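You operate a simulated robot arm through the tools that you are given. There is no shell and no other tool.

You run a simulated robot arm. Do the job below in one go: nothing can be reset, and whatever is moved stays where it is left.

JOB
Turn the tap off, drain the basin and put the brush away.
Fine: tap first; the black-top tube goes from the drain to its holder, the brush in the drawer under the drainer; shut the drawer. Where these are worked on the way, their far stop is far enough and under half their travel is too little: drawer under the drainer.

It is judged by the outcome, as a careful person would: the job done as asked, and still so three seconds after it is handed in. It fails if anything else is knocked over, pushed out of place, dropped, spilled or broken.

ROBOT AND FRAMES
A 6-joint arm with a three-finger gripper, fixed in place. Base frame: the origin is on the floor under the middle of its stand, x ahead of it, y to its left, z up. Readings come in cm, rad, newtons and seconds.
It reaches about 121.3 cm from its shoulder. Its first joint turns from -2.897 to 2.897 rad. Payload 4.89 kg.
The TCP is the grasp point between the finger pads, 3 cm short of the fingertips. In the tool frame z runs along the fingers and y along their closing line. The gripper opens to 16.4 cm; its body begins 12.5 cm behind the TCP.
Orientation is that of the tool frame in the base frame, as a unit quaternion [x, y, z, w]. With the fingers straight down and closing along the base's y, the tool's x points along the base's -x, its y along +y and its z along -z.

CONTROLS
- The arm moves only by the tool apply_moves. Its argument "series" is a list of rows, each a list of 7 numbers: the shift along the base's x, y, z in units of 20 mm (1.0 is 20 mm), then the turn, a rotation vector about the base's x, y, z in units of 8 degrees (1.0 is 8 degrees), then the finger opening in mm, from 0 to 164. In form: [[dx, dy, dz, wx, wy, wz, gripper], ...]. A call has 1 to 20 rows; each row shifts and turns the commanded pose from where the row before left it. A call with a number of a shift or a turn outside -1 to 1 is refused whole. Each row takes 0.2 s and may step no farther than 5 cm and 0.15 rad from the row before; otherwise, or with a gripper value out of range, the whole call is refused. Where a pose cannot be reached the arm comes as near as it can. A force on the tool above 90 N (or 10 N above the force at the start of the call, whichever is more), or a blocked arm, ends the call early, and 0.2 s more pass. Each finger travels about 10.8 cm/s and halts on what it meets, pressing with about 34 N; the grip force reading is that of the motor and also rises with nothing between the fingers. The clock runs only during rows and for 0.2 s after the last one: add rows that do not move to give the fingers time. The reply holds the time, the measured pose of the TCP, the force on the tool along the base axes, the opening and the grip force, in the units named above and with some noise, with the torque about the TCP (base axes, N m) and any sound that the robot's microphone picked up.
- Cameras (640 x 400 px; columns grow to the right, rows downward): "scene" is fixed at [21.96, 65.22, 151.5]; the picture's right is [-0.89, -0.46, 0.00], its down [-0.18, 0.36, -0.92] and it looks along [0.42, -0.81, -0.40] (base axes); focal length 352 px, centre (320, 200). "wrist" rides on the gripper at [7.6, -0.2, -15.2] in the tool frame; the picture's right is [0.02, 1.00, 0.00], its down [-0.88, 0.02, -0.47] and it looks along [-0.47, 0.01, 0.88] (tool axes); focal length 247 px, centre (320, 200).
- camera(camera): a new picture of that camera. No time passes.
- lift_body(by): moves the trunk up (or, below 0, down) by that many cm; the arm rides with it, the base frame stays. It gives what a move gives, with no picture.
- pixel_to_xyz(camera, pixels): there is no depth. For up to 12 entries [column, row, z] of the newest picture of that camera ("zoom" is the newest enlarged one), the place [x, y] in the base frame at which the ray of that pixel passes the height z, good to about 0.2 cm. No time passes.
- enlarge(camera, box): a new picture of the part [left, top, right, bottom] of that camera's present view, enlarged. No time passes.
- sign_off(): hands the job in; it is judged then, once.

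Unless the task says otherwise, let go and move clear before handing in.

The tools are called after "Request:" by a JSON object that holds its "op" and its "data". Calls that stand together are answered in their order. apply_moves: Moves the arm, as the interface text tells. Its arguments: {"type":"object","properties":{"series":{"type":"array","items":{"type":"array","items":{"type":"number"}}}},"required":["series"]} The other tools are called the same way: lift_body (by) moves the trunk up or down; camera (camera) takes a picture; pixel_to_xyz (camera, pixels) gives the place at which the rays of pixels pass given heights; enlarge (camera, box) takes an enlarged picture of a part of a camera's view; sign_off () hands the job in.

At the start:

```text
t: 0.0
eef_pos: [53.15, -49.74, 128.71]
orientation: [0.001, 1.0, 0.0, 0.0]
force: [0.1, 0.2, -0.1]
torque: [0.0, 0.0, -0.01]
grip_width: 16.42
gripper_force: 0.1
trunk travel left (down, up): [-12.5, 26.5]
```

scene: 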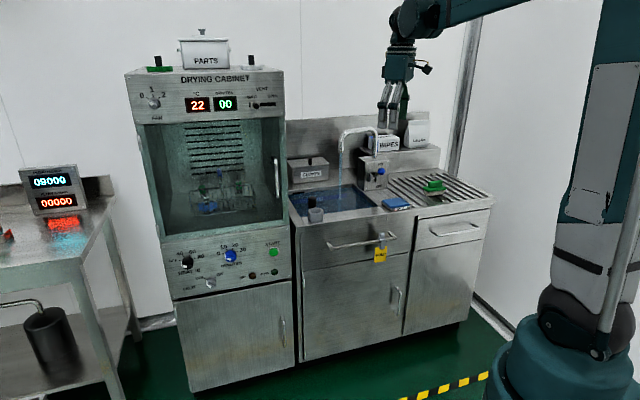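
wrist: 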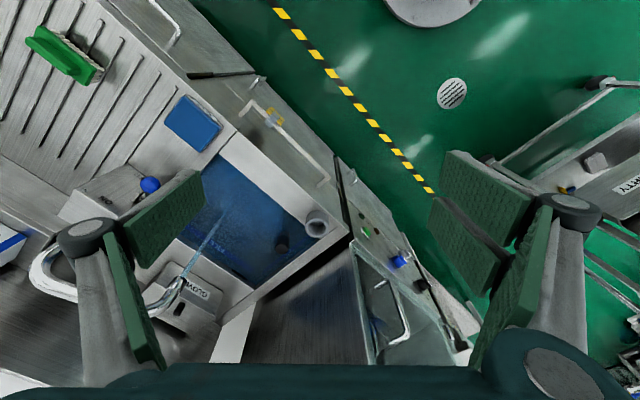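

The pictures show the sink with running water near scene pixel (345,175), a tap box with a blue knob (380,172), a green brush on the drainer (433,186) and a drawer below it (455,232). I'll enlarge these parts before I move.

Request:
{"op": "enlarge", "data": {"camera": "scene", "box": [280, 110, 440, 210]}}

Request:
{"op": "enlarge", "data": {"camera": "scene", "box": [360, 150, 520, 250]}}

Request:
{"op": "enlarge", "data": {"camera": "wrist", "box": [0, 100, 360, 325]}}

```text
4.00 times, centred on (360, 160) of scene
```

zoom: 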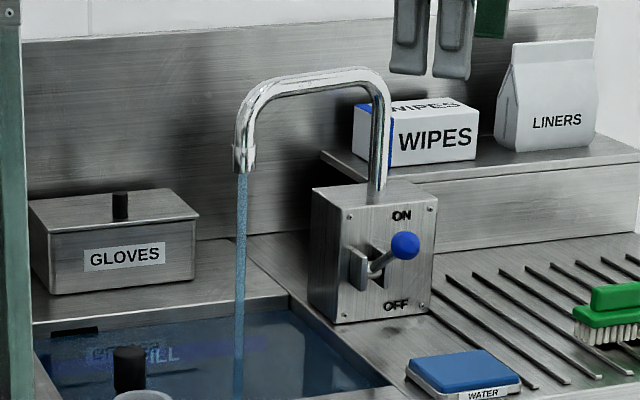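

```text
4.00 times, centred on (440, 200) of scene
```

zoom: 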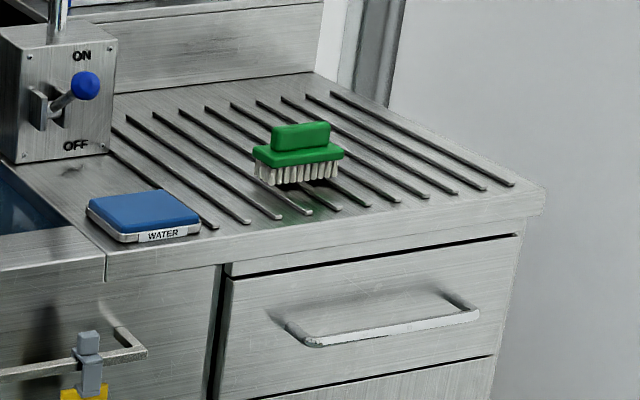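

```text
1.78 times, centred on (180, 212) of wrist
```

zoom: 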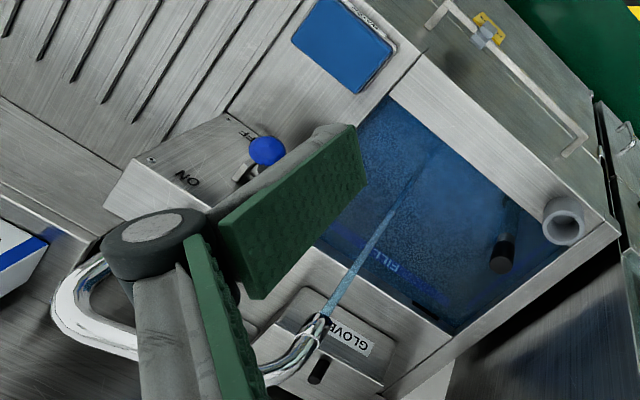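

The tap lever's blue ball is at scene (381,171) and wrist (150,185), the black-top tube is at wrist (284,241), and its grey holder is at wrist (317,225). I'll convert matching pixels at several heights to work out the geometry.

Request:
{"op": "pixel_to_xyz", "data": {"camera": "scene", "pixels": [[386.25, 213, 85], [386.25, 213, 90], [381.25, 171.5, 95], [381.25, 171.5, 100], [312, 200, 85], [312, 200, 95], [316, 215, 85], [316, 215, 95], [433, 186, 90], [433, 186, 95], [493, 203, 85], [493, 203, 90]]}}

Request:
{"op": "pixel_to_xyz", "data": {"camera": "wrist", "pixels": [[239, 129, 85], [239, 129, 90], [150.2, 184.9, 95], [150.2, 184.9, 100], [284, 241, 85], [284, 241, 95], [317, 225, 85], [317, 225, 95], [60, 55, 90], [60, 55, 95], [350, 232, 85], [350, 232, 90]]}}

Request:
{"op": "enlarge", "data": {"camera": "scene", "box": [280, 170, 376, 230]}}

Request:
{"op": "enlarge", "data": {"camera": "wrist", "box": [200, 170, 360, 270]}}

Request:
{"op": "enlarge", "data": {"camera": "wrist", "box": [0, 0, 240, 150]}}

```text
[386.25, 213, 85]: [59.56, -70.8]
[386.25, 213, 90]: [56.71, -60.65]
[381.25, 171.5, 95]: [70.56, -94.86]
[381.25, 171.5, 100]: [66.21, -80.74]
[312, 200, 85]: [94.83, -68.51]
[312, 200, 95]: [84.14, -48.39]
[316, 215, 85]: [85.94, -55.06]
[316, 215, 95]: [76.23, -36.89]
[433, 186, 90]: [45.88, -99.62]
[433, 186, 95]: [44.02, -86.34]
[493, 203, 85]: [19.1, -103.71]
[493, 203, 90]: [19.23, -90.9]
```

```text
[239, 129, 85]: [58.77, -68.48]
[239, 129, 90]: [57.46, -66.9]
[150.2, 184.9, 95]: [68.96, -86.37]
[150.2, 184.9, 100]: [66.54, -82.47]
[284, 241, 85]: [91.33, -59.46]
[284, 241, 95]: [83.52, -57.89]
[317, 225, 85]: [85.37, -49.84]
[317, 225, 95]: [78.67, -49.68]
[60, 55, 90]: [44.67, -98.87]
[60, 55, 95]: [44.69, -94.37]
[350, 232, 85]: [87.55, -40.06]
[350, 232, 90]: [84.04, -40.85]
```

```text
6.67 times, centred on (328, 200) of scene
```

zoom: 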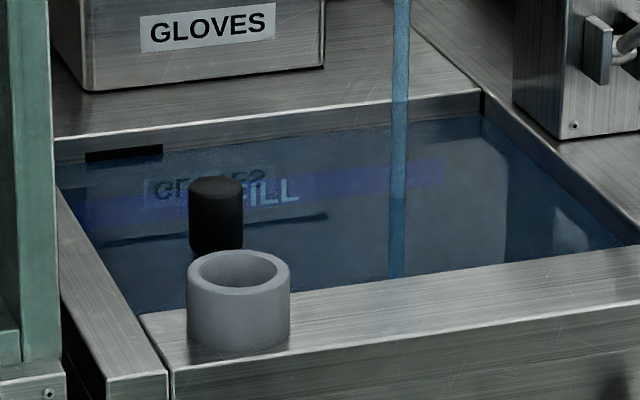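

```text
4.00 times, centred on (280, 220) of wrist
```

zoom: 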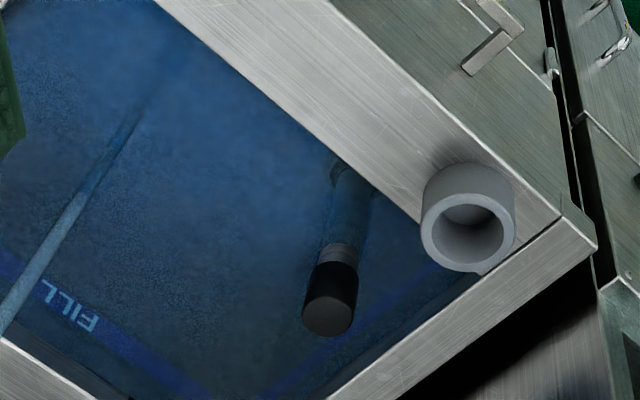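

```text
2.67 times, centred on (120, 75) of wrist
```

zoom: 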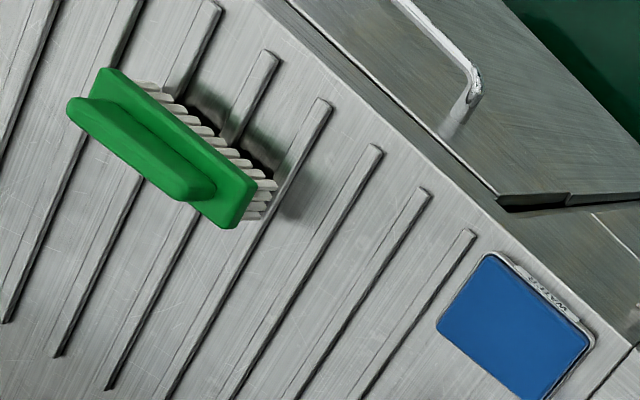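

The ball triangulates to about (67, -83.1, 99.2) and the counter top to z≈86.4. Next I'll measure the tube top, the holder rim, the brush, the counter direction and the drawer handle.

Request:
{"op": "pixel_to_xyz", "data": {"camera": "scene", "pixels": [[312.5, 198.2, 85], [312.5, 198.2, 95], [316, 210.8, 85], [316, 210.8, 95], [495.5, 197.5, 86.35], [386.25, 213, 86.35], [306, 226, 86.35], [438.5, 236, 75], [438.5, 236, 80], [479, 228, 75], [479, 228, 80]]}}

Request:
{"op": "pixel_to_xyz", "data": {"camera": "wrist", "pixels": [[281.75, 248.25, 85], [281.75, 248.25, 95], [317, 227, 85], [317, 227, 95], [239, 129, 86.35], [98, 0, 86.35], [348.5, 231, 86.35], [290, 187, 86.35], [180, 36, 75], [180, 36, 80]]}}

Request:
{"op": "enlarge", "data": {"camera": "scene", "box": [400, 190, 512, 260]}}

Request:
{"op": "enlarge", "data": {"camera": "scene", "box": [344, 140, 424, 190]}}

```text
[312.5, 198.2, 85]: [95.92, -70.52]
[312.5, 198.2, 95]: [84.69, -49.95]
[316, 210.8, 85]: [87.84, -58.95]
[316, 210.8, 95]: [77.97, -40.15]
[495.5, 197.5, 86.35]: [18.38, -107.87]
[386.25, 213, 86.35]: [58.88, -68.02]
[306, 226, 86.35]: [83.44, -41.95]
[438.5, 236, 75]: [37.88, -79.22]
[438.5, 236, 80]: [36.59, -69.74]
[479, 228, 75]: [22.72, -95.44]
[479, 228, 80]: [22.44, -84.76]
```

```text
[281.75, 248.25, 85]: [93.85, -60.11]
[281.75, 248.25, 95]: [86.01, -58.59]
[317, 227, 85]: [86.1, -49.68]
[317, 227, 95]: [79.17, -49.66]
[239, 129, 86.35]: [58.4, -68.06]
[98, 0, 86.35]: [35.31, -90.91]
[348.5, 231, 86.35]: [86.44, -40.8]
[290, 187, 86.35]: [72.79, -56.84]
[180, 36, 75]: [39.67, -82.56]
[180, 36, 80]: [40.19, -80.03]
```

```text
5.71 times, centred on (456, 225) of scene
```

zoom: 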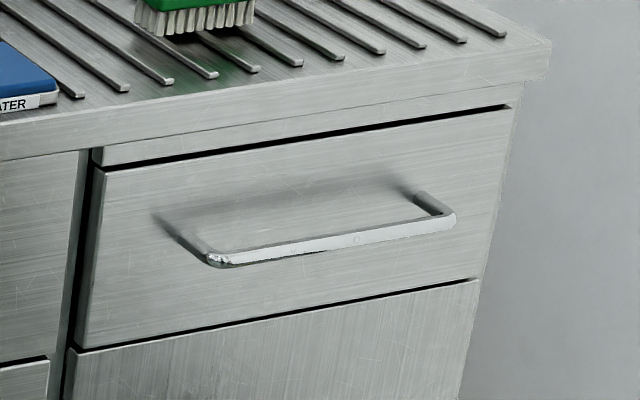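

```text
8.00 times, centred on (384, 165) of scene
```

zoom: 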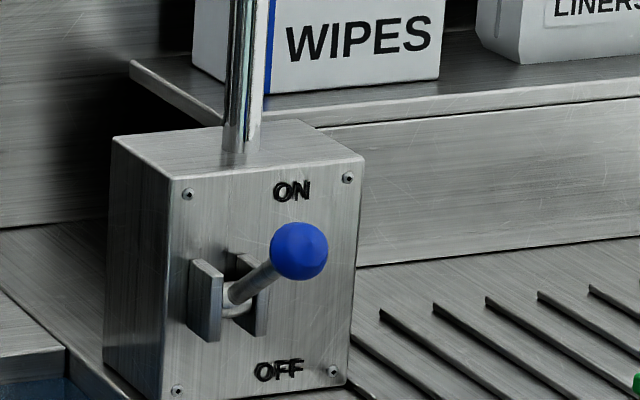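

The counter front runs at 45° to the base axes, the tube top is at about (89.7, -59.3, 90.5), and the holder rim is at about (82.8, -49.7, 89.9). Next I'll look at the gripper itself and refine the tap box, pipe, brush and handle points.

Request:
{"op": "enlarge", "data": {"camera": "scene", "box": [360, 0, 456, 150]}}

Request:
{"op": "pixel_to_xyz", "data": {"camera": "scene", "pixels": [[365.25, 189.6, 86.35], [386.5, 186.9, 86.35], [374, 158.5, 100], [365, 162.5, 100], [389, 160, 100], [340, 147, 110], [340, 147, 115], [345, 207, 86], [340, 150, 110], [372, 130, 118], [372, 130, 122], [372, 130, 115]]}}

Request:
{"op": "pixel_to_xyz", "data": {"camera": "wrist", "pixels": [[176.5, 284, 105], [176.5, 284, 110], [176.5, 284, 115], [178.5, 27, 70], [178.5, 27, 75], [40, 270, 110], [40, 270, 115], [40, 270, 120], [140, 165, 100], [58, 212, 100]]}}

Request:
{"op": "camera", "data": {"camera": "wrist"}}

```text
2.67 times, centred on (408, 75) of scene
```

zoom: 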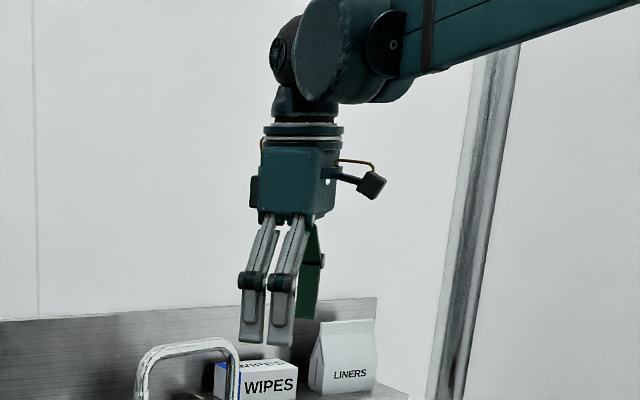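

```text
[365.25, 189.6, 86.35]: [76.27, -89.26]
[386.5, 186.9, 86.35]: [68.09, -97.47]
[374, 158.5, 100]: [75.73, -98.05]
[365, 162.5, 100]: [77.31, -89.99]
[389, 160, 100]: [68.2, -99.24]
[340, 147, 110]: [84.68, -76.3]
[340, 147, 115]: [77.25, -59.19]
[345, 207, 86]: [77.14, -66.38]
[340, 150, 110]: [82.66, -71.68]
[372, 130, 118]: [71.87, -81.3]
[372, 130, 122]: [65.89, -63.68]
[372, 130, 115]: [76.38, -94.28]
```

```text
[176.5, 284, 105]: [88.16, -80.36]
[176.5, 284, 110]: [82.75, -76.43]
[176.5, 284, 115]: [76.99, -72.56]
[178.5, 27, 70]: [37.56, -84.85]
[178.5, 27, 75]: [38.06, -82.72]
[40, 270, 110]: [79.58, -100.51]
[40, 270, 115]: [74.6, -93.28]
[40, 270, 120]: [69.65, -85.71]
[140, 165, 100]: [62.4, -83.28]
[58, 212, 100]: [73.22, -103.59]
```

```text
taken
```

wrist: 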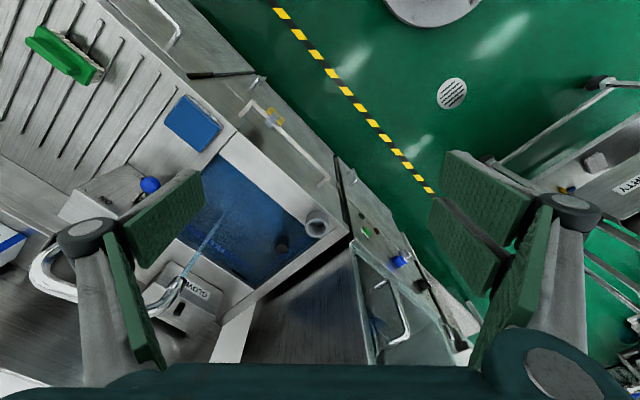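

The lever pivots near the box face (d≈115 cm from the base along the counter normal), with the ball at z≈99, so the lever is up at ON. I'll close the fingers, turn the tool 45° to line up with the counter and move above the ball, staying in front of the spout.

Request:
{"op": "apply_moves", "data": {"series": [[0.39, -0.97, 0, 0, 0, -0.331, 0], [0.39, -0.97, 0, 0, 0, -0.331, 0], [0.39, -0.97, 0, 0, 0, -0.331, 0], [0.39, -0.97, 0, 0, 0, -0.331, 0], [0.39, -0.97, 0, 0, 0, -0.331, 0], [0.39, -0.97, 0, 0, 0, -0.331, 0], [0.39, -0.97, 0, 0, 0, -0.331, 0], [0.39, -0.97, 0, 0, 0, -0.331, 0], [0.39, -0.97, 0, 0, 0, -0.331, 0], [0.39, -0.97, 0, 0, 0, -0.331, 0], [0.39, -0.97, 0, 0, 0, -0.331, 0], [0.39, -0.97, 0, 0, 0, -0.331, 0], [0.39, -0.97, 0, 0, 0, -0.331, 0], [0.39, -0.97, 0, 0, 0, -0.331, 0], [0.39, -0.97, 0, 0, 0, -0.331, 0], [0.39, -0.97, 0, 0, 0, -0.331, 0], [0.39, -0.97, 0, 0, 0, -0.331, 0]]}}

Request:
{"op": "camera", "data": {"camera": "scene"}}

Request:
{"op": "camera", "data": {"camera": "wrist"}}

```text
t: 3.6
eef_pos: [66.4, -82.67, 128.73]
orientation: [0.383, 0.924, 0.0, 0.0]
force: [-0.7, 1.4, 1.6]
torque: [-0.19, -0.08, 0.04]
grip_width: 0.0
gripper_force: 33.8
trunk travel left (down, up): [-12.5, 26.5]
```

```text
taken
```

scene: 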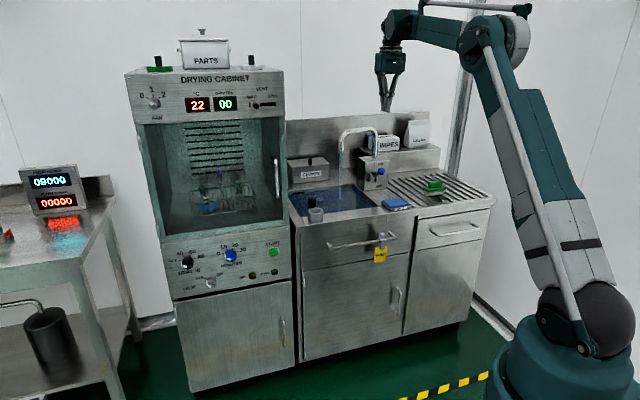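

```text
taken
```

wrist: 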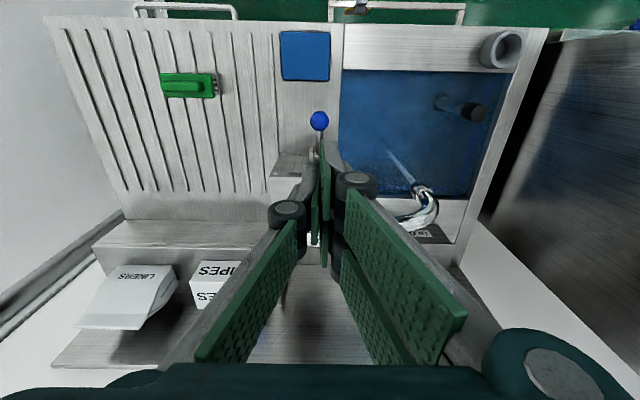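

The tool is aligned with the counter, with the ball at wrist (319,121). This view is clearer, so I'll triangulate the key items again from it.

Request:
{"op": "pixel_to_xyz", "data": {"camera": "wrist", "pixels": [[319, 121, 99.15], [319, 121, 96], [473, 112, 90.5], [502, 48, 90], [281, 31, 86.35], [330, 81, 86.35], [187, 85, 93], [187, 85, 90], [163, 84, 91], [217, 85, 91], [133, 8, 72.6], [236, 8, 72.6]]}}

Request:
{"op": "enlarge", "data": {"camera": "wrist", "box": [120, 0, 360, 150]}}

Request:
{"op": "enlarge", "data": {"camera": "wrist", "box": [380, 10, 540, 110]}}

Request:
{"op": "enlarge", "data": {"camera": "scene", "box": [320, 30, 480, 130]}}

```text
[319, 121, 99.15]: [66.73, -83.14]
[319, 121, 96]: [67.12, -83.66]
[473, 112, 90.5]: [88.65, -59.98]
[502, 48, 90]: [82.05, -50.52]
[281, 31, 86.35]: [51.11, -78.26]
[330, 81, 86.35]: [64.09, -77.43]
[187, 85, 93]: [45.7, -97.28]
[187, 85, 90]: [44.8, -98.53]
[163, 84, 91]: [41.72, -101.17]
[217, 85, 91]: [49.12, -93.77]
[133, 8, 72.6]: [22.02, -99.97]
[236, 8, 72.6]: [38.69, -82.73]
```

```text
2.67 times, centred on (240, 75) of wrist
```

zoom: 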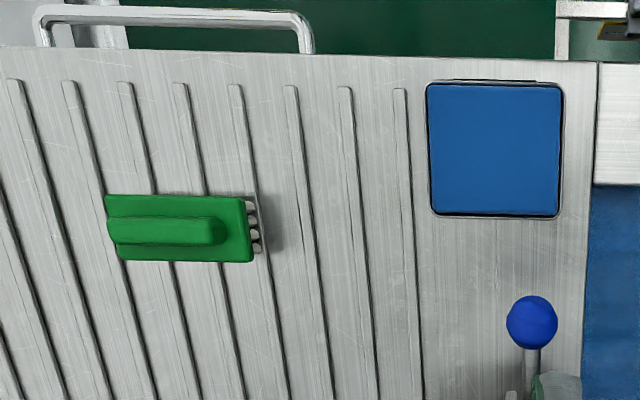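

```text
4.00 times, centred on (460, 60) of wrist
```

zoom: 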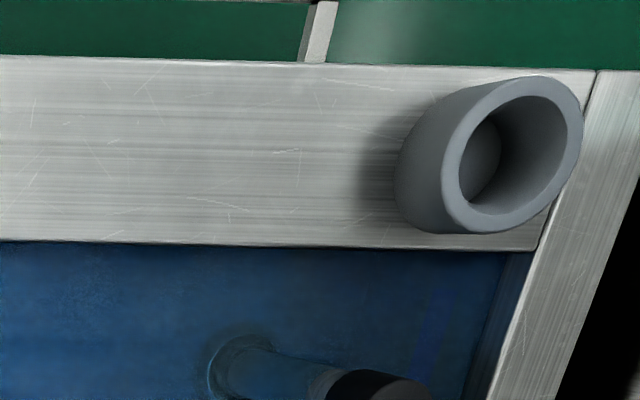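

```text
4.00 times, centred on (400, 80) of scene
```

zoom: 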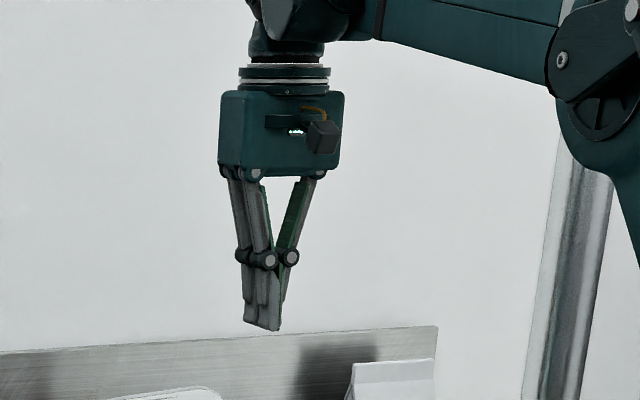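

The ball is confirmed at about (66.8, -83.1, 99.2), directly below the closed fingertips. I'll come down to just above it and then press down in small steps.

Request:
{"op": "apply_moves", "data": {"series": [[0, 0, -1, 0, 0, 0, 0], [0, 0, -1, 0, 0, 0, 0], [0, 0, -1, 0, 0, 0, 0], [0, 0, -1, 0, 0, 0, 0], [0, 0, -1, 0, 0, 0, 0], [0, 0, -1, 0, 0, 0, 0], [0, 0, -1, 0, 0, 0, 0], [0, 0, -1, 0, 0, 0, 0], [0, 0, -1, 0, 0, 0, 0], [0, 0, -1, 0, 0, 0, 0], [0, 0, -0.6, 0, 0, 0, 0], [0, 0, -0.4, 0, 0, 0, 0], [0, 0, 0, 0, 0, 0, 0]]}}

Request:
{"op": "enlarge", "data": {"camera": "scene", "box": [320, 90, 448, 210]}}

```text
t: 6.4
eef_pos: [66.58, -82.86, 106.67]
orientation: [0.383, 0.924, 0.0, 0.0]
force: [-0.1, -0.5, -1.0]
torque: [-0.01, 0.02, 0.01]
grip_width: 0.0
gripper_force: 34.5
trunk travel left (down, up): [-12.5, 26.5]
```

```text
3.33 times, centred on (384, 150) of scene
```

zoom: 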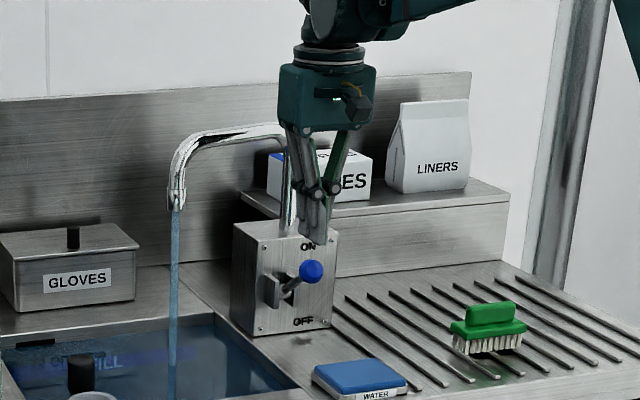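

The tips sit just above the ball at zoom (311,271). Now I'll press it down.

Request:
{"op": "apply_moves", "data": {"series": [[0, 0, -0.5, 0, 0, 0, 0], [0, 0, -0.5, 0, 0, 0, 0], [0, 0, -0.4, 0, 0, 0, 0], [0, 0, -0.4, 0, 0, 0, 0], [0, 0, -0.4, 0, 0, 0, 0], [0, 0, -0.4, 0, 0, 0, 0], [0, 0, -0.4, 0, 0, 0, 0], [0, 0, -0.4, 0, 0, 0, 0]]}}

Request:
{"op": "enlarge", "data": {"camera": "scene", "box": [320, 90, 448, 210]}}

```text
t: 8.2
eef_pos: [66.47, -82.64, 99.91]
orientation: [0.383, 0.924, 0.0, 0.001]
force: [0.4, 0.4, -0.4]
torque: [-0.03, -0.04, 0.02]
grip_width: 0.0
gripper_force: 34.1
trunk travel left (down, up): [-12.5, 26.5]
```

```text
3.33 times, centred on (384, 150) of scene
```

zoom: 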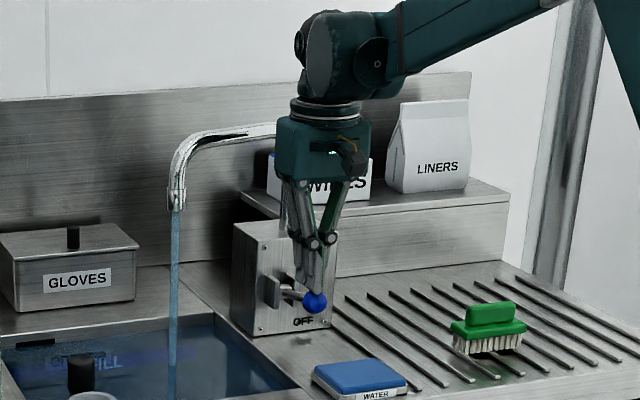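

The lever is following the fingers with almost no force, the ball is now at zoom (315,300), and the water still runs. I'll keep pressing down.

Request:
{"op": "apply_moves", "data": {"series": [[0, 0, -0.4, 0, 0, 0, 0], [0, 0, -0.4, 0, 0, 0, 0], [0, 0, -0.4, 0, 0, 0, 0], [0, 0, -0.4, 0, 0, 0, 0], [0, 0, -0.4, 0, 0, 0, 0]]}}

Request:
{"op": "enlarge", "data": {"camera": "scene", "box": [320, 90, 448, 210]}}

```text
t: 9.4
eef_pos: [66.44, -82.76, 95.83]
orientation: [0.383, 0.924, -0.001, 0.0]
force: [0.0, 0.0, -0.1]
torque: [-0.02, 0.01, -0.01]
grip_width: 0.0
gripper_force: 34.3
trunk travel left (down, up): [-12.5, 26.5]
```

```text
3.33 times, centred on (384, 150) of scene
```

zoom: 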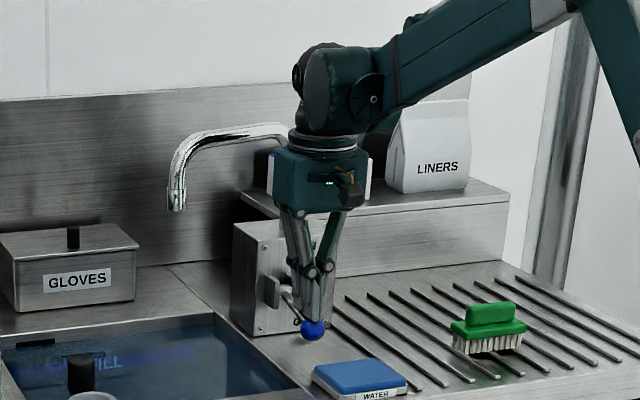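

The water stream has stopped with the ball at zoom (313,330). I'll press a little further to make sure the lever is at its stop.

Request:
{"op": "apply_moves", "data": {"series": [[0, 0, -0.2, 0, 0, 0, 0], [0, 0, -0.2, 0, 0, 0, 0], [0, 0, -0.2, 0, 0, 0, 0]]}}

Request:
{"op": "enlarge", "data": {"camera": "scene", "box": [340, 150, 420, 200]}}

```text
t: 10.2
eef_pos: [66.59, -82.69, 94.66]
orientation: [0.383, 0.924, -0.001, 0.0]
force: [0.5, 0.0, 0.1]
torque: [0.0, -0.01, 0.04]
grip_width: 0.03
gripper_force: 34.0
trunk travel left (down, up): [-12.5, 26.5]
```

```text
8.00 times, centred on (380, 175) of scene
```

zoom: 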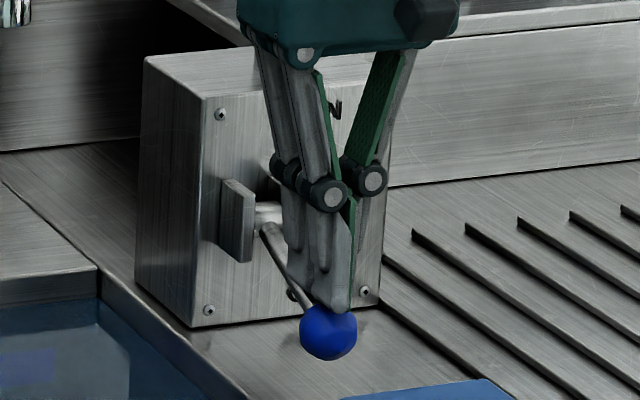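

There is still no resistance and the lever points clearly down. I'll press another centimetre in small steps and watch the force.

Request:
{"op": "apply_moves", "data": {"series": [[0, 0, -0.15, 0, 0, 0, 0], [0, 0, -0.15, 0, 0, 0, 0], [0, 0, -0.15, 0, 0, 0, 0]]}}

Request:
{"op": "enlarge", "data": {"camera": "scene", "box": [340, 150, 420, 200]}}

```text
t: 11.0
eef_pos: [66.53, -82.51, 93.71]
orientation: [0.383, 0.924, 0.001, 0.0]
force: [-0.3, 0.0, 1.0]
torque: [-0.02, -0.02, 0.01]
grip_width: 0.01
gripper_force: 33.8
trunk travel left (down, up): [-12.5, 26.5]
```

```text
8.00 times, centred on (380, 175) of scene
```

zoom: 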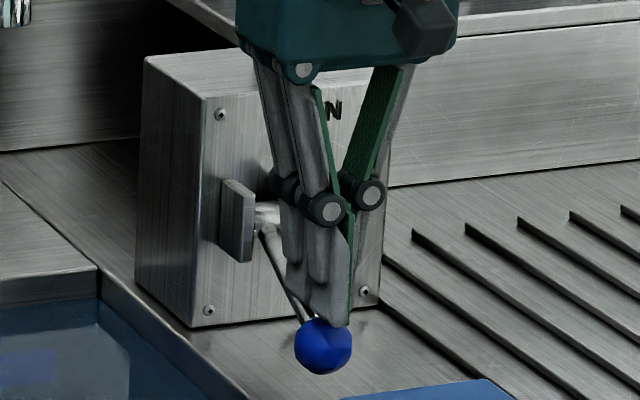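

The ball moved down a bit more, to zoom (323,345), with hardly any force. I'll press slightly further to find the stop.

Request:
{"op": "apply_moves", "data": {"series": [[0, 0, -0.15, 0, 0, 0, 0], [0, 0, -0.15, 0, 0, 0, 0]]}}

Request:
{"op": "enlarge", "data": {"camera": "scene", "box": [340, 150, 420, 200]}}

```text
t: 11.6
eef_pos: [66.51, -82.67, 93.26]
orientation: [0.383, 0.924, 0.0, -0.001]
force: [-0.8, -0.5, 0.4]
torque: [0.0, -0.05, 0.0]
grip_width: 0.02
gripper_force: 33.9
trunk travel left (down, up): [-12.5, 26.5]
```

```text
8.00 times, centred on (380, 175) of scene
```

zoom: 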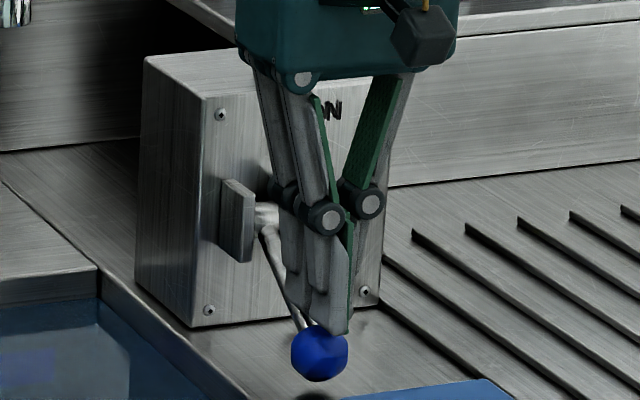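

It is still moving freely, with the ball at zoom (320,352). I'll press two more small steps to check for the stop.

Request:
{"op": "apply_moves", "data": {"series": [[0, 0, -0.15, 0, 0, 0, 0], [0, 0, -0.15, 0, 0, 0, 0], [0, 0, -0.15, 0, 0, 0, 0]]}}

Request:
{"op": "enlarge", "data": {"camera": "scene", "box": [340, 150, 420, 200]}}

```text
t: 12.4
eef_pos: [66.38, -82.54, 92.69]
orientation: [0.383, 0.924, -0.001, 0.001]
force: [0.5, 12.3, 45.3]
torque: [-0.67, -0.98, 0.31]
grip_width: 0.02
gripper_force: 34.1
trunk travel left (down, up): [-12.5, 26.5]
```

```text
8.00 times, centred on (380, 175) of scene
```

zoom: 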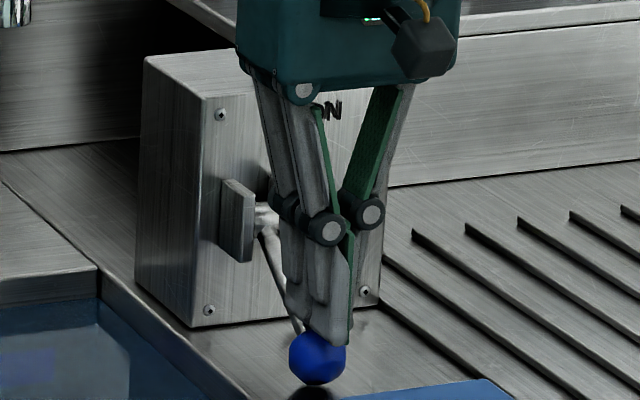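

The force reached 45 N, so the lever is at its OFF stop, and the water has stopped. I'll lift off and back away from the counter before moving towards the tube.

Request:
{"op": "apply_moves", "data": {"series": [[0, 0, 0.4, 0, 0, 0, 0], [0, 0, 1, 0, 0, 0, 0], [0, 0, 1, 0, 0, 0, 0], [0, 0, 1, 0, 0, 0, 0], [0, 0, 1, 0, 0, 0, 0], [0, 0, 1, 0, 0, 0, 0], [0, 0, 1, 0, 0, 0, 0], [0, 0, 1, 0, 0, 0, 0], [0, 0, 1, 0, 0, 0, 0], [0, 0, 1, 0, 0, 0, 0], [-0.8, 0.8, 0.5, 0, 0, 0, 0], [-0.8, 0.8, 0.5, 0, 0, 0, 0], [-0.8, 0.8, 0, 0, 0, 0, 0], [-0.8, 0.8, 0, 0, 0, 0, 0], [0, 0, 0, 0, 0, 0, 0]]}}

Request:
{"op": "enlarge", "data": {"camera": "scene", "box": [280, 110, 440, 210]}}

Request:
{"op": "camera", "data": {"camera": "wrist"}}

```text
t: 15.6
eef_pos: [60.1, -76.02, 113.02]
orientation: [0.382, 0.924, 0.001, 0.0]
force: [0.1, 0.3, 0.8]
torque: [-0.07, -0.03, 0.01]
grip_width: 0.02
gripper_force: 34.0
trunk travel left (down, up): [-12.5, 26.5]
```

```text
4.00 times, centred on (360, 160) of scene
```

zoom: 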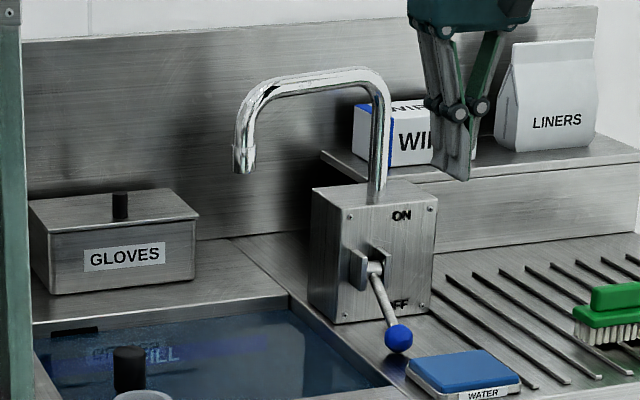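

```text
taken
```

wrist: 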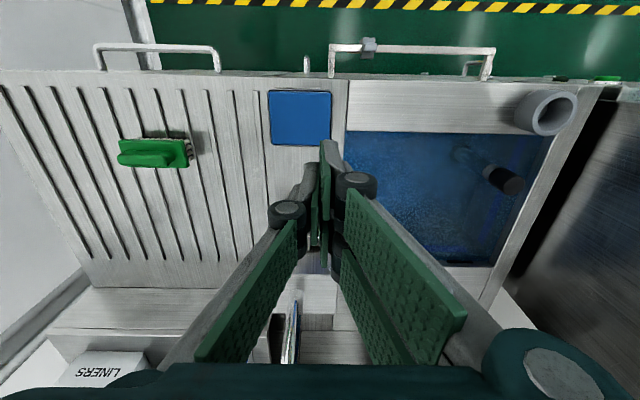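

The tap stays off, with the lever down at zoom (398,338). I'll move left along the counter, opening the fingers to 80 mm, to look down at the tube.

Request:
{"op": "apply_moves", "data": {"series": [[0.95, 0.95, 0, 0, 0, 0, 0], [0.95, 0.95, 0, 0, 0, 0, 0], [0.95, 0.95, 0, 0, 0, 0, 0], [0.95, 0.95, 0, 0, 0, 0, 80], [0.95, 0.95, 0, 0, 0, 0, 80], [0.95, 0.95, 0, 0, 0, 0, 80], [0.95, 0.95, 0, 0, 0, 0, 80], [0.95, 0.95, 0, 0, 0, 0, 80], [0.95, 0.95, 0, 0, 0, 0, 80], [0.95, 0.95, 0, 0, 0, 0, 80], [0.95, 0.95, 0, 0, 0, 0, 80], [0, 0, 0, 0, 0, 0, 80]]}}

Request:
{"op": "camera", "data": {"camera": "scene"}}

Request:
{"op": "camera", "data": {"camera": "wrist"}}

```text
t: 18.2
eef_pos: [81.37, -55.26, 113.26]
orientation: [0.383, 0.924, 0.0, 0.001]
force: [-0.4, 0.4, -1.4]
torque: [-0.04, 0.04, 0.01]
grip_width: 7.98
gripper_force: 0.1
trunk travel left (down, up): [-12.5, 26.5]
```

```text
taken
```

scene: 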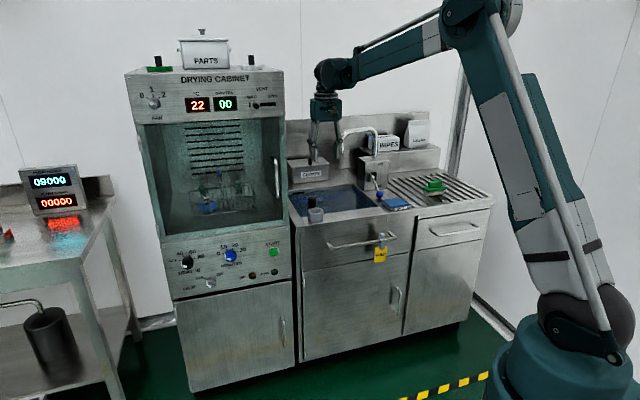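

```text
taken
```

wrist: 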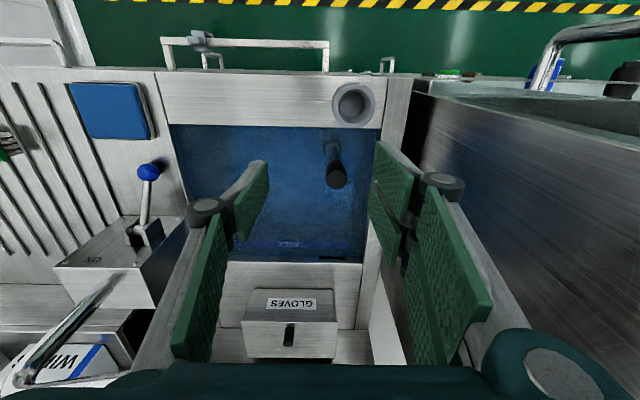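

Now I can see straight down on the basin: tube top near wrist (337,177), holder near (353,104). I'll enlarge the view for exact values.

Request:
{"op": "enlarge", "data": {"camera": "wrist", "box": [260, 70, 420, 270]}}

Request:
{"op": "enlarge", "data": {"camera": "scene", "box": [270, 80, 398, 230]}}

Request:
{"op": "pixel_to_xyz", "data": {"camera": "wrist", "pixels": [[337, 177, 90.5], [337, 177, 88], [353, 104, 90], [382, 128, 86.35], [362, 262, 86.35], [170, 125, 86.35], [405, 130, 86.35], [230, 262, 86.35], [333, 147, 70]]}}

```text
2.00 times, centred on (340, 170) of wrist
```

zoom: 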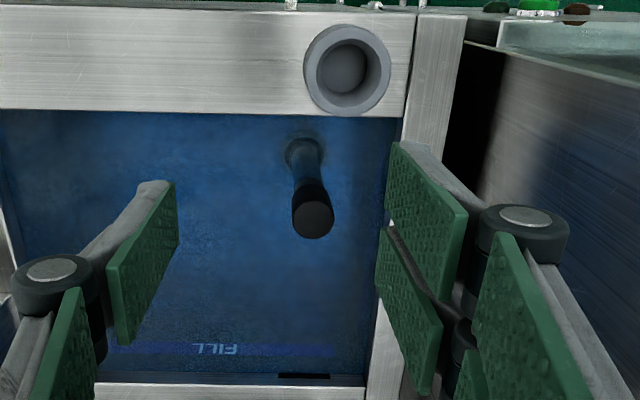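

```text
2.67 times, centred on (334, 155) of scene
```

zoom: 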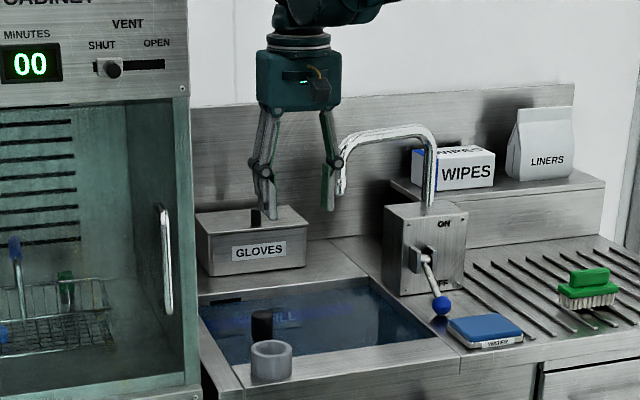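

```text
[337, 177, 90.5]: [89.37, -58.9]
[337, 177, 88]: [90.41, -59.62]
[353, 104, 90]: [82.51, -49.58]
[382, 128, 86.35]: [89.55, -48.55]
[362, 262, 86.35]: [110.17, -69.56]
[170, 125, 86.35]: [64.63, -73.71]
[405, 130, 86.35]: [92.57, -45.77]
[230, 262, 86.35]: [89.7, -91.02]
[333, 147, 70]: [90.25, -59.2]
```

The tube top is at about (89.75, -59.35, 90.5), its foot is near z≈70, and the basin's left wall is 7.5 cm away. I'll move over the tube and come down partway to check alignment.

Request:
{"op": "apply_moves", "data": {"series": [[0.84, -0.41, 0, 0, 0, 0, 80], [0.84, -0.41, 0, 0, 0, 0, 80], [0.84, -0.41, 0, 0, 0, 0, 80], [0.84, -0.41, 0, 0, 0, 0, 80], [0.84, -0.41, 0, 0, 0, 0, 80], [0, 0, -1, 0, 0, 0, 80], [0, 0, -1, 0, 0, 0, 80], [0, 0, -1, 0, 0, 0, 80], [0, 0, -1, 0, 0, 0, 80], [0, 0, -1, 0, 0, 0, 80], [0, 0, -1, 0, 0, 0, 80], [0, 0, -1, 0, 0, 0, 80], [0, 0, -1, 0, 0, 0, 80], [0, 0, 0, 0, 0, 0, 80]]}}

Request:
{"op": "camera", "data": {"camera": "wrist"}}

Request:
{"op": "enlarge", "data": {"camera": "scene", "box": [270, 110, 398, 230]}}

```text
t: 21.2
eef_pos: [89.38, -59.55, 97.21]
orientation: [0.383, 0.924, -0.001, 0.0]
force: [0.6, -0.1, -0.2]
torque: [-0.01, 0.01, -0.02]
grip_width: 8.0
gripper_force: 0.1
trunk travel left (down, up): [-12.5, 26.5]
```

```text
taken
```

wrist: 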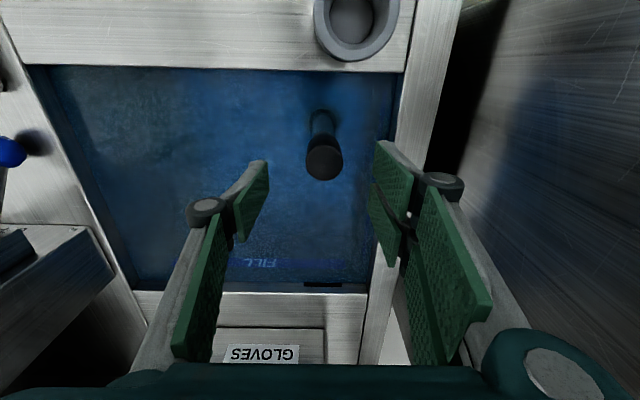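

```text
3.33 times, centred on (334, 170) of scene
```

zoom: 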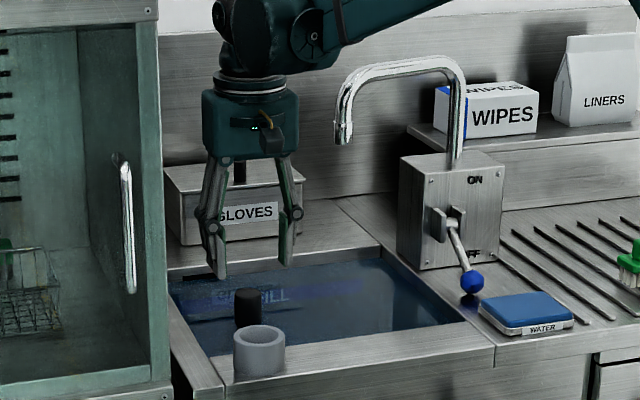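

The tube top is now at about wrist (324,163), between the finger planes. I'll check its position at cap height before I descend.

Request:
{"op": "pixel_to_xyz", "data": {"camera": "wrist", "pixels": [[324, 163, 90.5], [324, 163, 91], [306, 158, 90.5], [343, 158, 90.5], [320, 118, 70], [320, 118, 72]]}}

Request:
{"op": "enlarge", "data": {"camera": "wrist", "box": [260, 80, 420, 200]}}

```text
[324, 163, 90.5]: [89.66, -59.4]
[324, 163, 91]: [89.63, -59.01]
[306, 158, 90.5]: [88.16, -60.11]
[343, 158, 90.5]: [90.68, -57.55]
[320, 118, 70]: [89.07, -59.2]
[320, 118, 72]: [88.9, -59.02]
```

```text
3.33 times, centred on (340, 140) of wrist
```

zoom: 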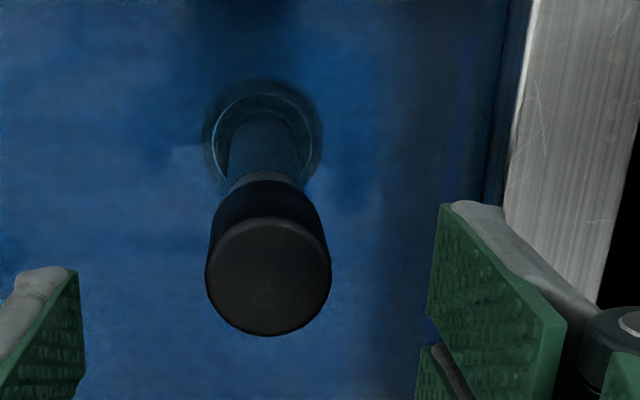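

The cap is centred at (89.66, -59.4) with a 3.6 cm diameter. I'll correct by 3 mm, descend until the pads surround the cap, and close.

Request:
{"op": "apply_moves", "data": {"series": [[0.14, 0.07, -0.8, 0, 0, 0, 80], [0, 0, -0.9, 0, 0, 0, 80], [0, 0, -0.9, 0, 0, 0, 80], [0, 0, -0.9, 0, 0, 0, 80], [0, 0, -0.7, 0, 0, 0, 80], [0, 0, 0, 0, 0, 0, 80], [0, 0, 0, 0, 0, 0, 60], [0, 0, 0, 0, 0, 0, 40], [0, 0, 0, 0, 0, 0, 20], [0, 0, 0, 0, 0, 0, 20], [0, 0, 0, 0, 0, 0, 20]]}}

Request:
{"op": "camera", "data": {"camera": "wrist"}}

Request:
{"op": "enlarge", "data": {"camera": "scene", "box": [270, 110, 398, 230]}}

```text
t: 23.6
eef_pos: [89.56, -59.28, 88.66]
orientation: [0.383, 0.924, 0.0, 0.0]
force: [-0.6, 0.0, 0.3]
torque: [0.0, 0.04, 0.01]
grip_width: 3.36
gripper_force: 33.5
trunk travel left (down, up): [-12.5, 26.5]
```

```text
taken
```

wrist: 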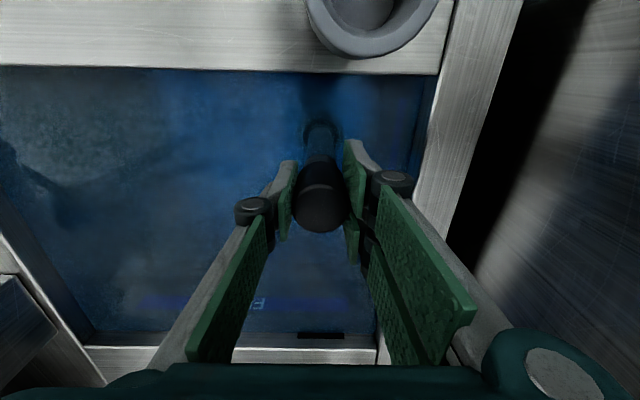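

```text
3.33 times, centred on (334, 170) of scene
```

zoom: 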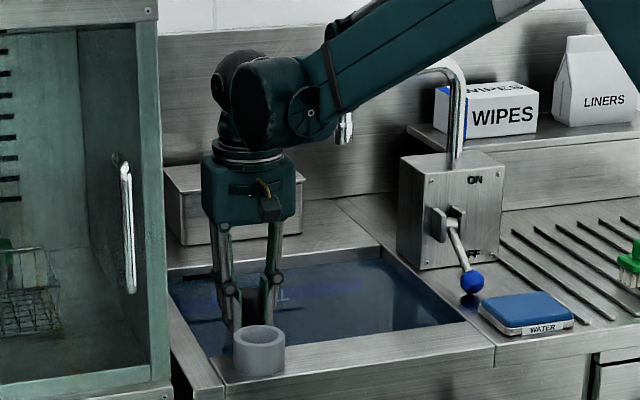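

The fingers stopped on the cap at a width of 3.36 cm with a firm grip. I'll lift straight up, slowly at first, and watch the force.

Request:
{"op": "apply_moves", "data": {"series": [[0, 0, 0.3, 0, 0, 0, 20], [0, 0, 0.3, 0, 0, 0, 20], [0, 0, 0.4, 0, 0, 0, 20], [0, 0, 0.5, 0, 0, 0, 20], [0, 0, 0.5, 0, 0, 0, 20]]}}

Request:
{"op": "enlarge", "data": {"camera": "scene", "box": [270, 110, 398, 230]}}

```text
t: 24.8
eef_pos: [89.59, -59.34, 92.59]
orientation: [0.383, 0.924, 0.0, 0.0]
force: [0.0, -0.3, -1.5]
torque: [0.02, 0.02, -0.01]
grip_width: 3.39
gripper_force: 33.6
trunk travel left (down, up): [-12.5, 26.5]
```

```text
3.33 times, centred on (334, 170) of scene
```

zoom: 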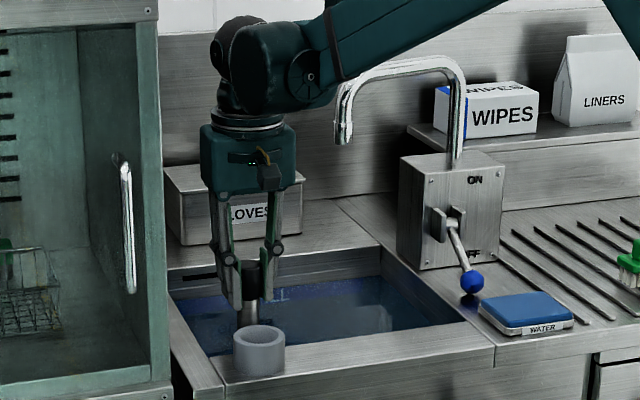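

The tube comes up cleanly and the basin level is already falling. I'll continue lifting until its foot clears the holder.

Request:
{"op": "apply_moves", "data": {"series": [[0, 0, 0.8, 0, 0, 0, 20], [0, 0, 0.8, 0, 0, 0, 20], [0, 0, 0.8, 0, 0, 0, 20], [0, 0, 0.8, 0, 0, 0, 20], [0, 0, 0.8, 0, 0, 0, 20], [0, 0, 0.8, 0, 0, 0, 20], [0, 0, 0.8, 0, 0, 0, 20], [0, 0, 0.8, 0, 0, 0, 20], [0, 0, 0.8, 0, 0, 0, 20], [0, 0, 0.8, 0, 0, 0, 20], [0, 0, 0.8, 0, 0, 0, 20], [0, 0, 0.8, 0, 0, 0, 20], [0, 0, 0.8, 0, 0, 0, 20], [0, 0, 0, 0, 0, 0, 20]]}}

Request:
{"op": "enlarge", "data": {"camera": "scene", "box": [270, 80, 398, 230]}}

Request:
{"op": "camera", "data": {"camera": "wrist"}}

```text
t: 27.8
eef_pos: [89.8, -59.25, 113.47]
orientation: [0.383, 0.924, 0.0, 0.0]
force: [0.1, 0.1, -0.7]
torque: [0.02, -0.02, -0.02]
grip_width: 3.37
gripper_force: 34.2
trunk travel left (down, up): [-12.5, 26.5]
```

```text
2.67 times, centred on (334, 155) of scene
```

zoom: 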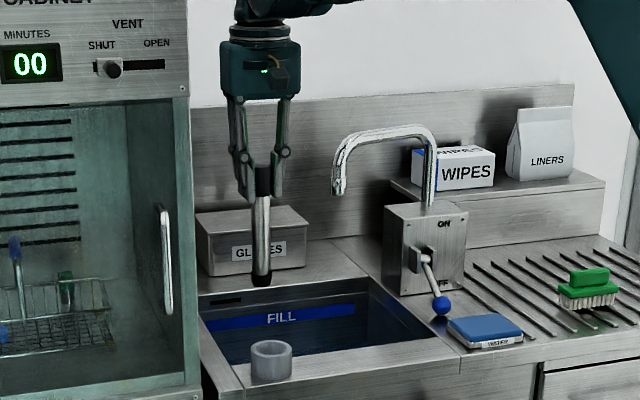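

```text
taken
```

wrist: 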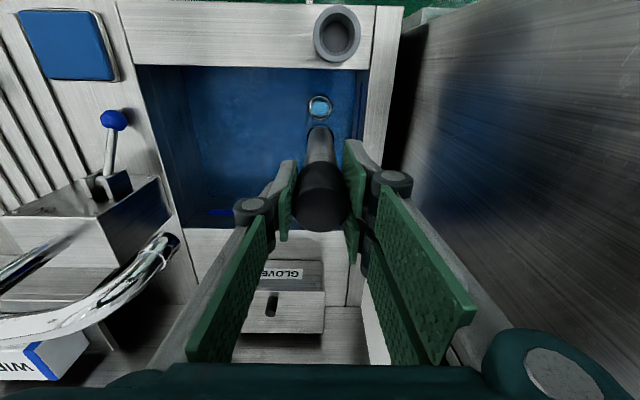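

The tube is clear, with its foot at z≈95.5, and the basin has drained: the FILL label and the drain hole at wrist (320,107) are visible. I'll measure the holder once more from here.

Request:
{"op": "enlarge", "data": {"camera": "wrist", "box": [256, 0, 416, 140]}}

Request:
{"op": "pixel_to_xyz", "data": {"camera": "wrist", "pixels": [[337, 32, 90], [337, 34, 90], [320, 107, 70], [335, 42, 86.4]]}}

Request:
{"op": "enlarge", "data": {"camera": "scene", "box": [280, 130, 360, 230]}}

```text
2.86 times, centred on (336, 70) of wrist
```

zoom: 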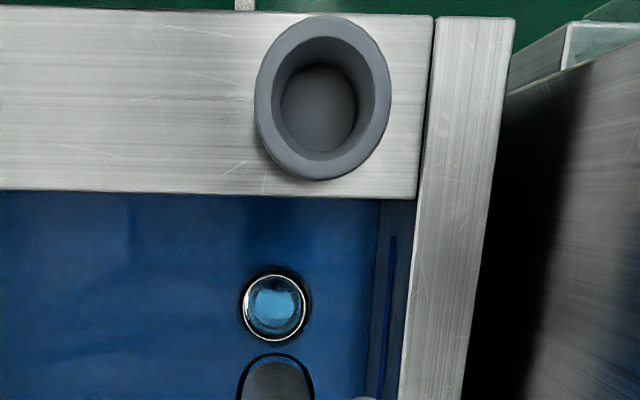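

```text
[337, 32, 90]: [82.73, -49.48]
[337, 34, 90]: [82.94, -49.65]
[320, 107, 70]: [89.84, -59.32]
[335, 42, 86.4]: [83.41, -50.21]
```

```text
4.00 times, centred on (320, 180) of scene
```

zoom: 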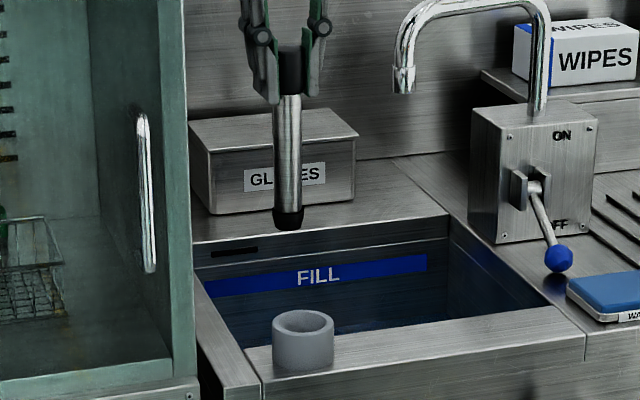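

The holder's axis is at about (82.85, -49.65), with a bore of about 4.7 cm against a tube of about 2.7 cm. I'll carry the tube over it and check alignment before lowering.

Request:
{"op": "apply_moves", "data": {"series": [[-0.58, 0.8, 0, 0, 0, 0, 20], [-0.58, 0.8, 0, 0, 0, 0, 20], [-0.58, 0.8, 0, 0, 0, 0, 20], [-0.58, 0.8, 0, 0, 0, 0, 20], [-0.58, 0.8, 0, 0, 0, 0, 20], [-0.58, 0.8, 0, 0, 0, 0, 20], [0, 0, 0, 0, 0, 0, 20]]}}

Request:
{"op": "camera", "data": {"camera": "wrist"}}

Request:
{"op": "enlarge", "data": {"camera": "scene", "box": [280, 130, 360, 230]}}

```text
t: 29.4
eef_pos: [82.73, -49.64, 113.44]
orientation: [0.382, 0.924, 0.0, 0.0]
force: [0.6, 1.2, -0.7]
torque: [-0.03, -0.05, 0.02]
grip_width: 3.38
gripper_force: 33.4
trunk travel left (down, up): [-12.5, 26.5]
```

```text
taken
```

wrist: 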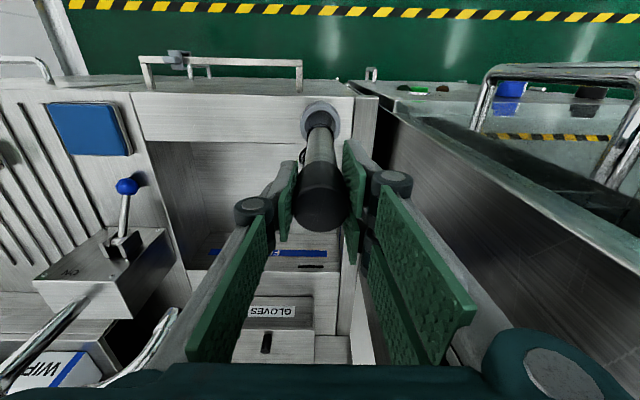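

```text
4.00 times, centred on (320, 180) of scene
```

zoom: 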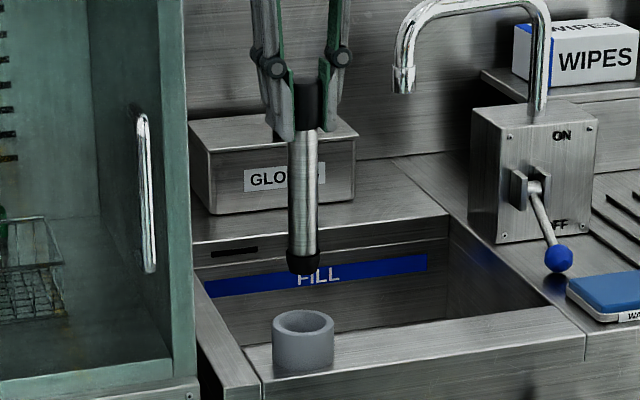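

The foot at scene zoom (302,265) is directly above the holder mouth at (303,322). I'll lower until it just enters.

Request:
{"op": "apply_moves", "data": {"series": [[0.05, 0, -0.7, 0, 0, 0, 20], [0, 0, -0.7, 0, 0, 0, 20], [0, 0, -0.7, 0, 0, 0, 20], [0, 0, -0.6, 0, 0, 0, 20], [0, 0, -0.4, 0, 0, 0, 20], [0, 0, 0, 0, 0, 0, 20]]}}

Request:
{"op": "enlarge", "data": {"camera": "wrist", "box": [260, 60, 400, 200]}}

Request:
{"op": "enlarge", "data": {"camera": "scene", "box": [280, 150, 360, 230]}}

```text
t: 30.8
eef_pos: [82.85, -49.76, 107.35]
orientation: [0.384, 0.923, 0.0, 0.0]
force: [0.7, 0.0, -0.8]
torque: [0.01, -0.01, -0.01]
grip_width: 3.4
gripper_force: 34.1
trunk travel left (down, up): [-12.5, 26.5]
```

```text
2.86 times, centred on (330, 130) of wrist
```

zoom: 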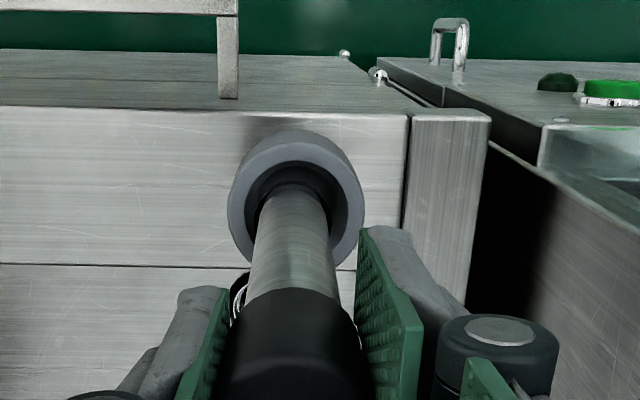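

```text
5.00 times, centred on (320, 190) of scene
```

zoom: 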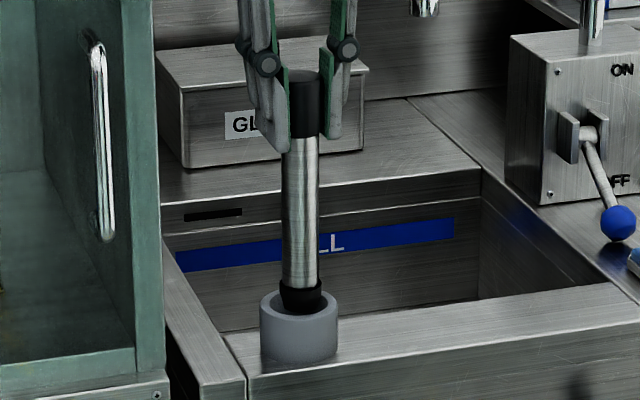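

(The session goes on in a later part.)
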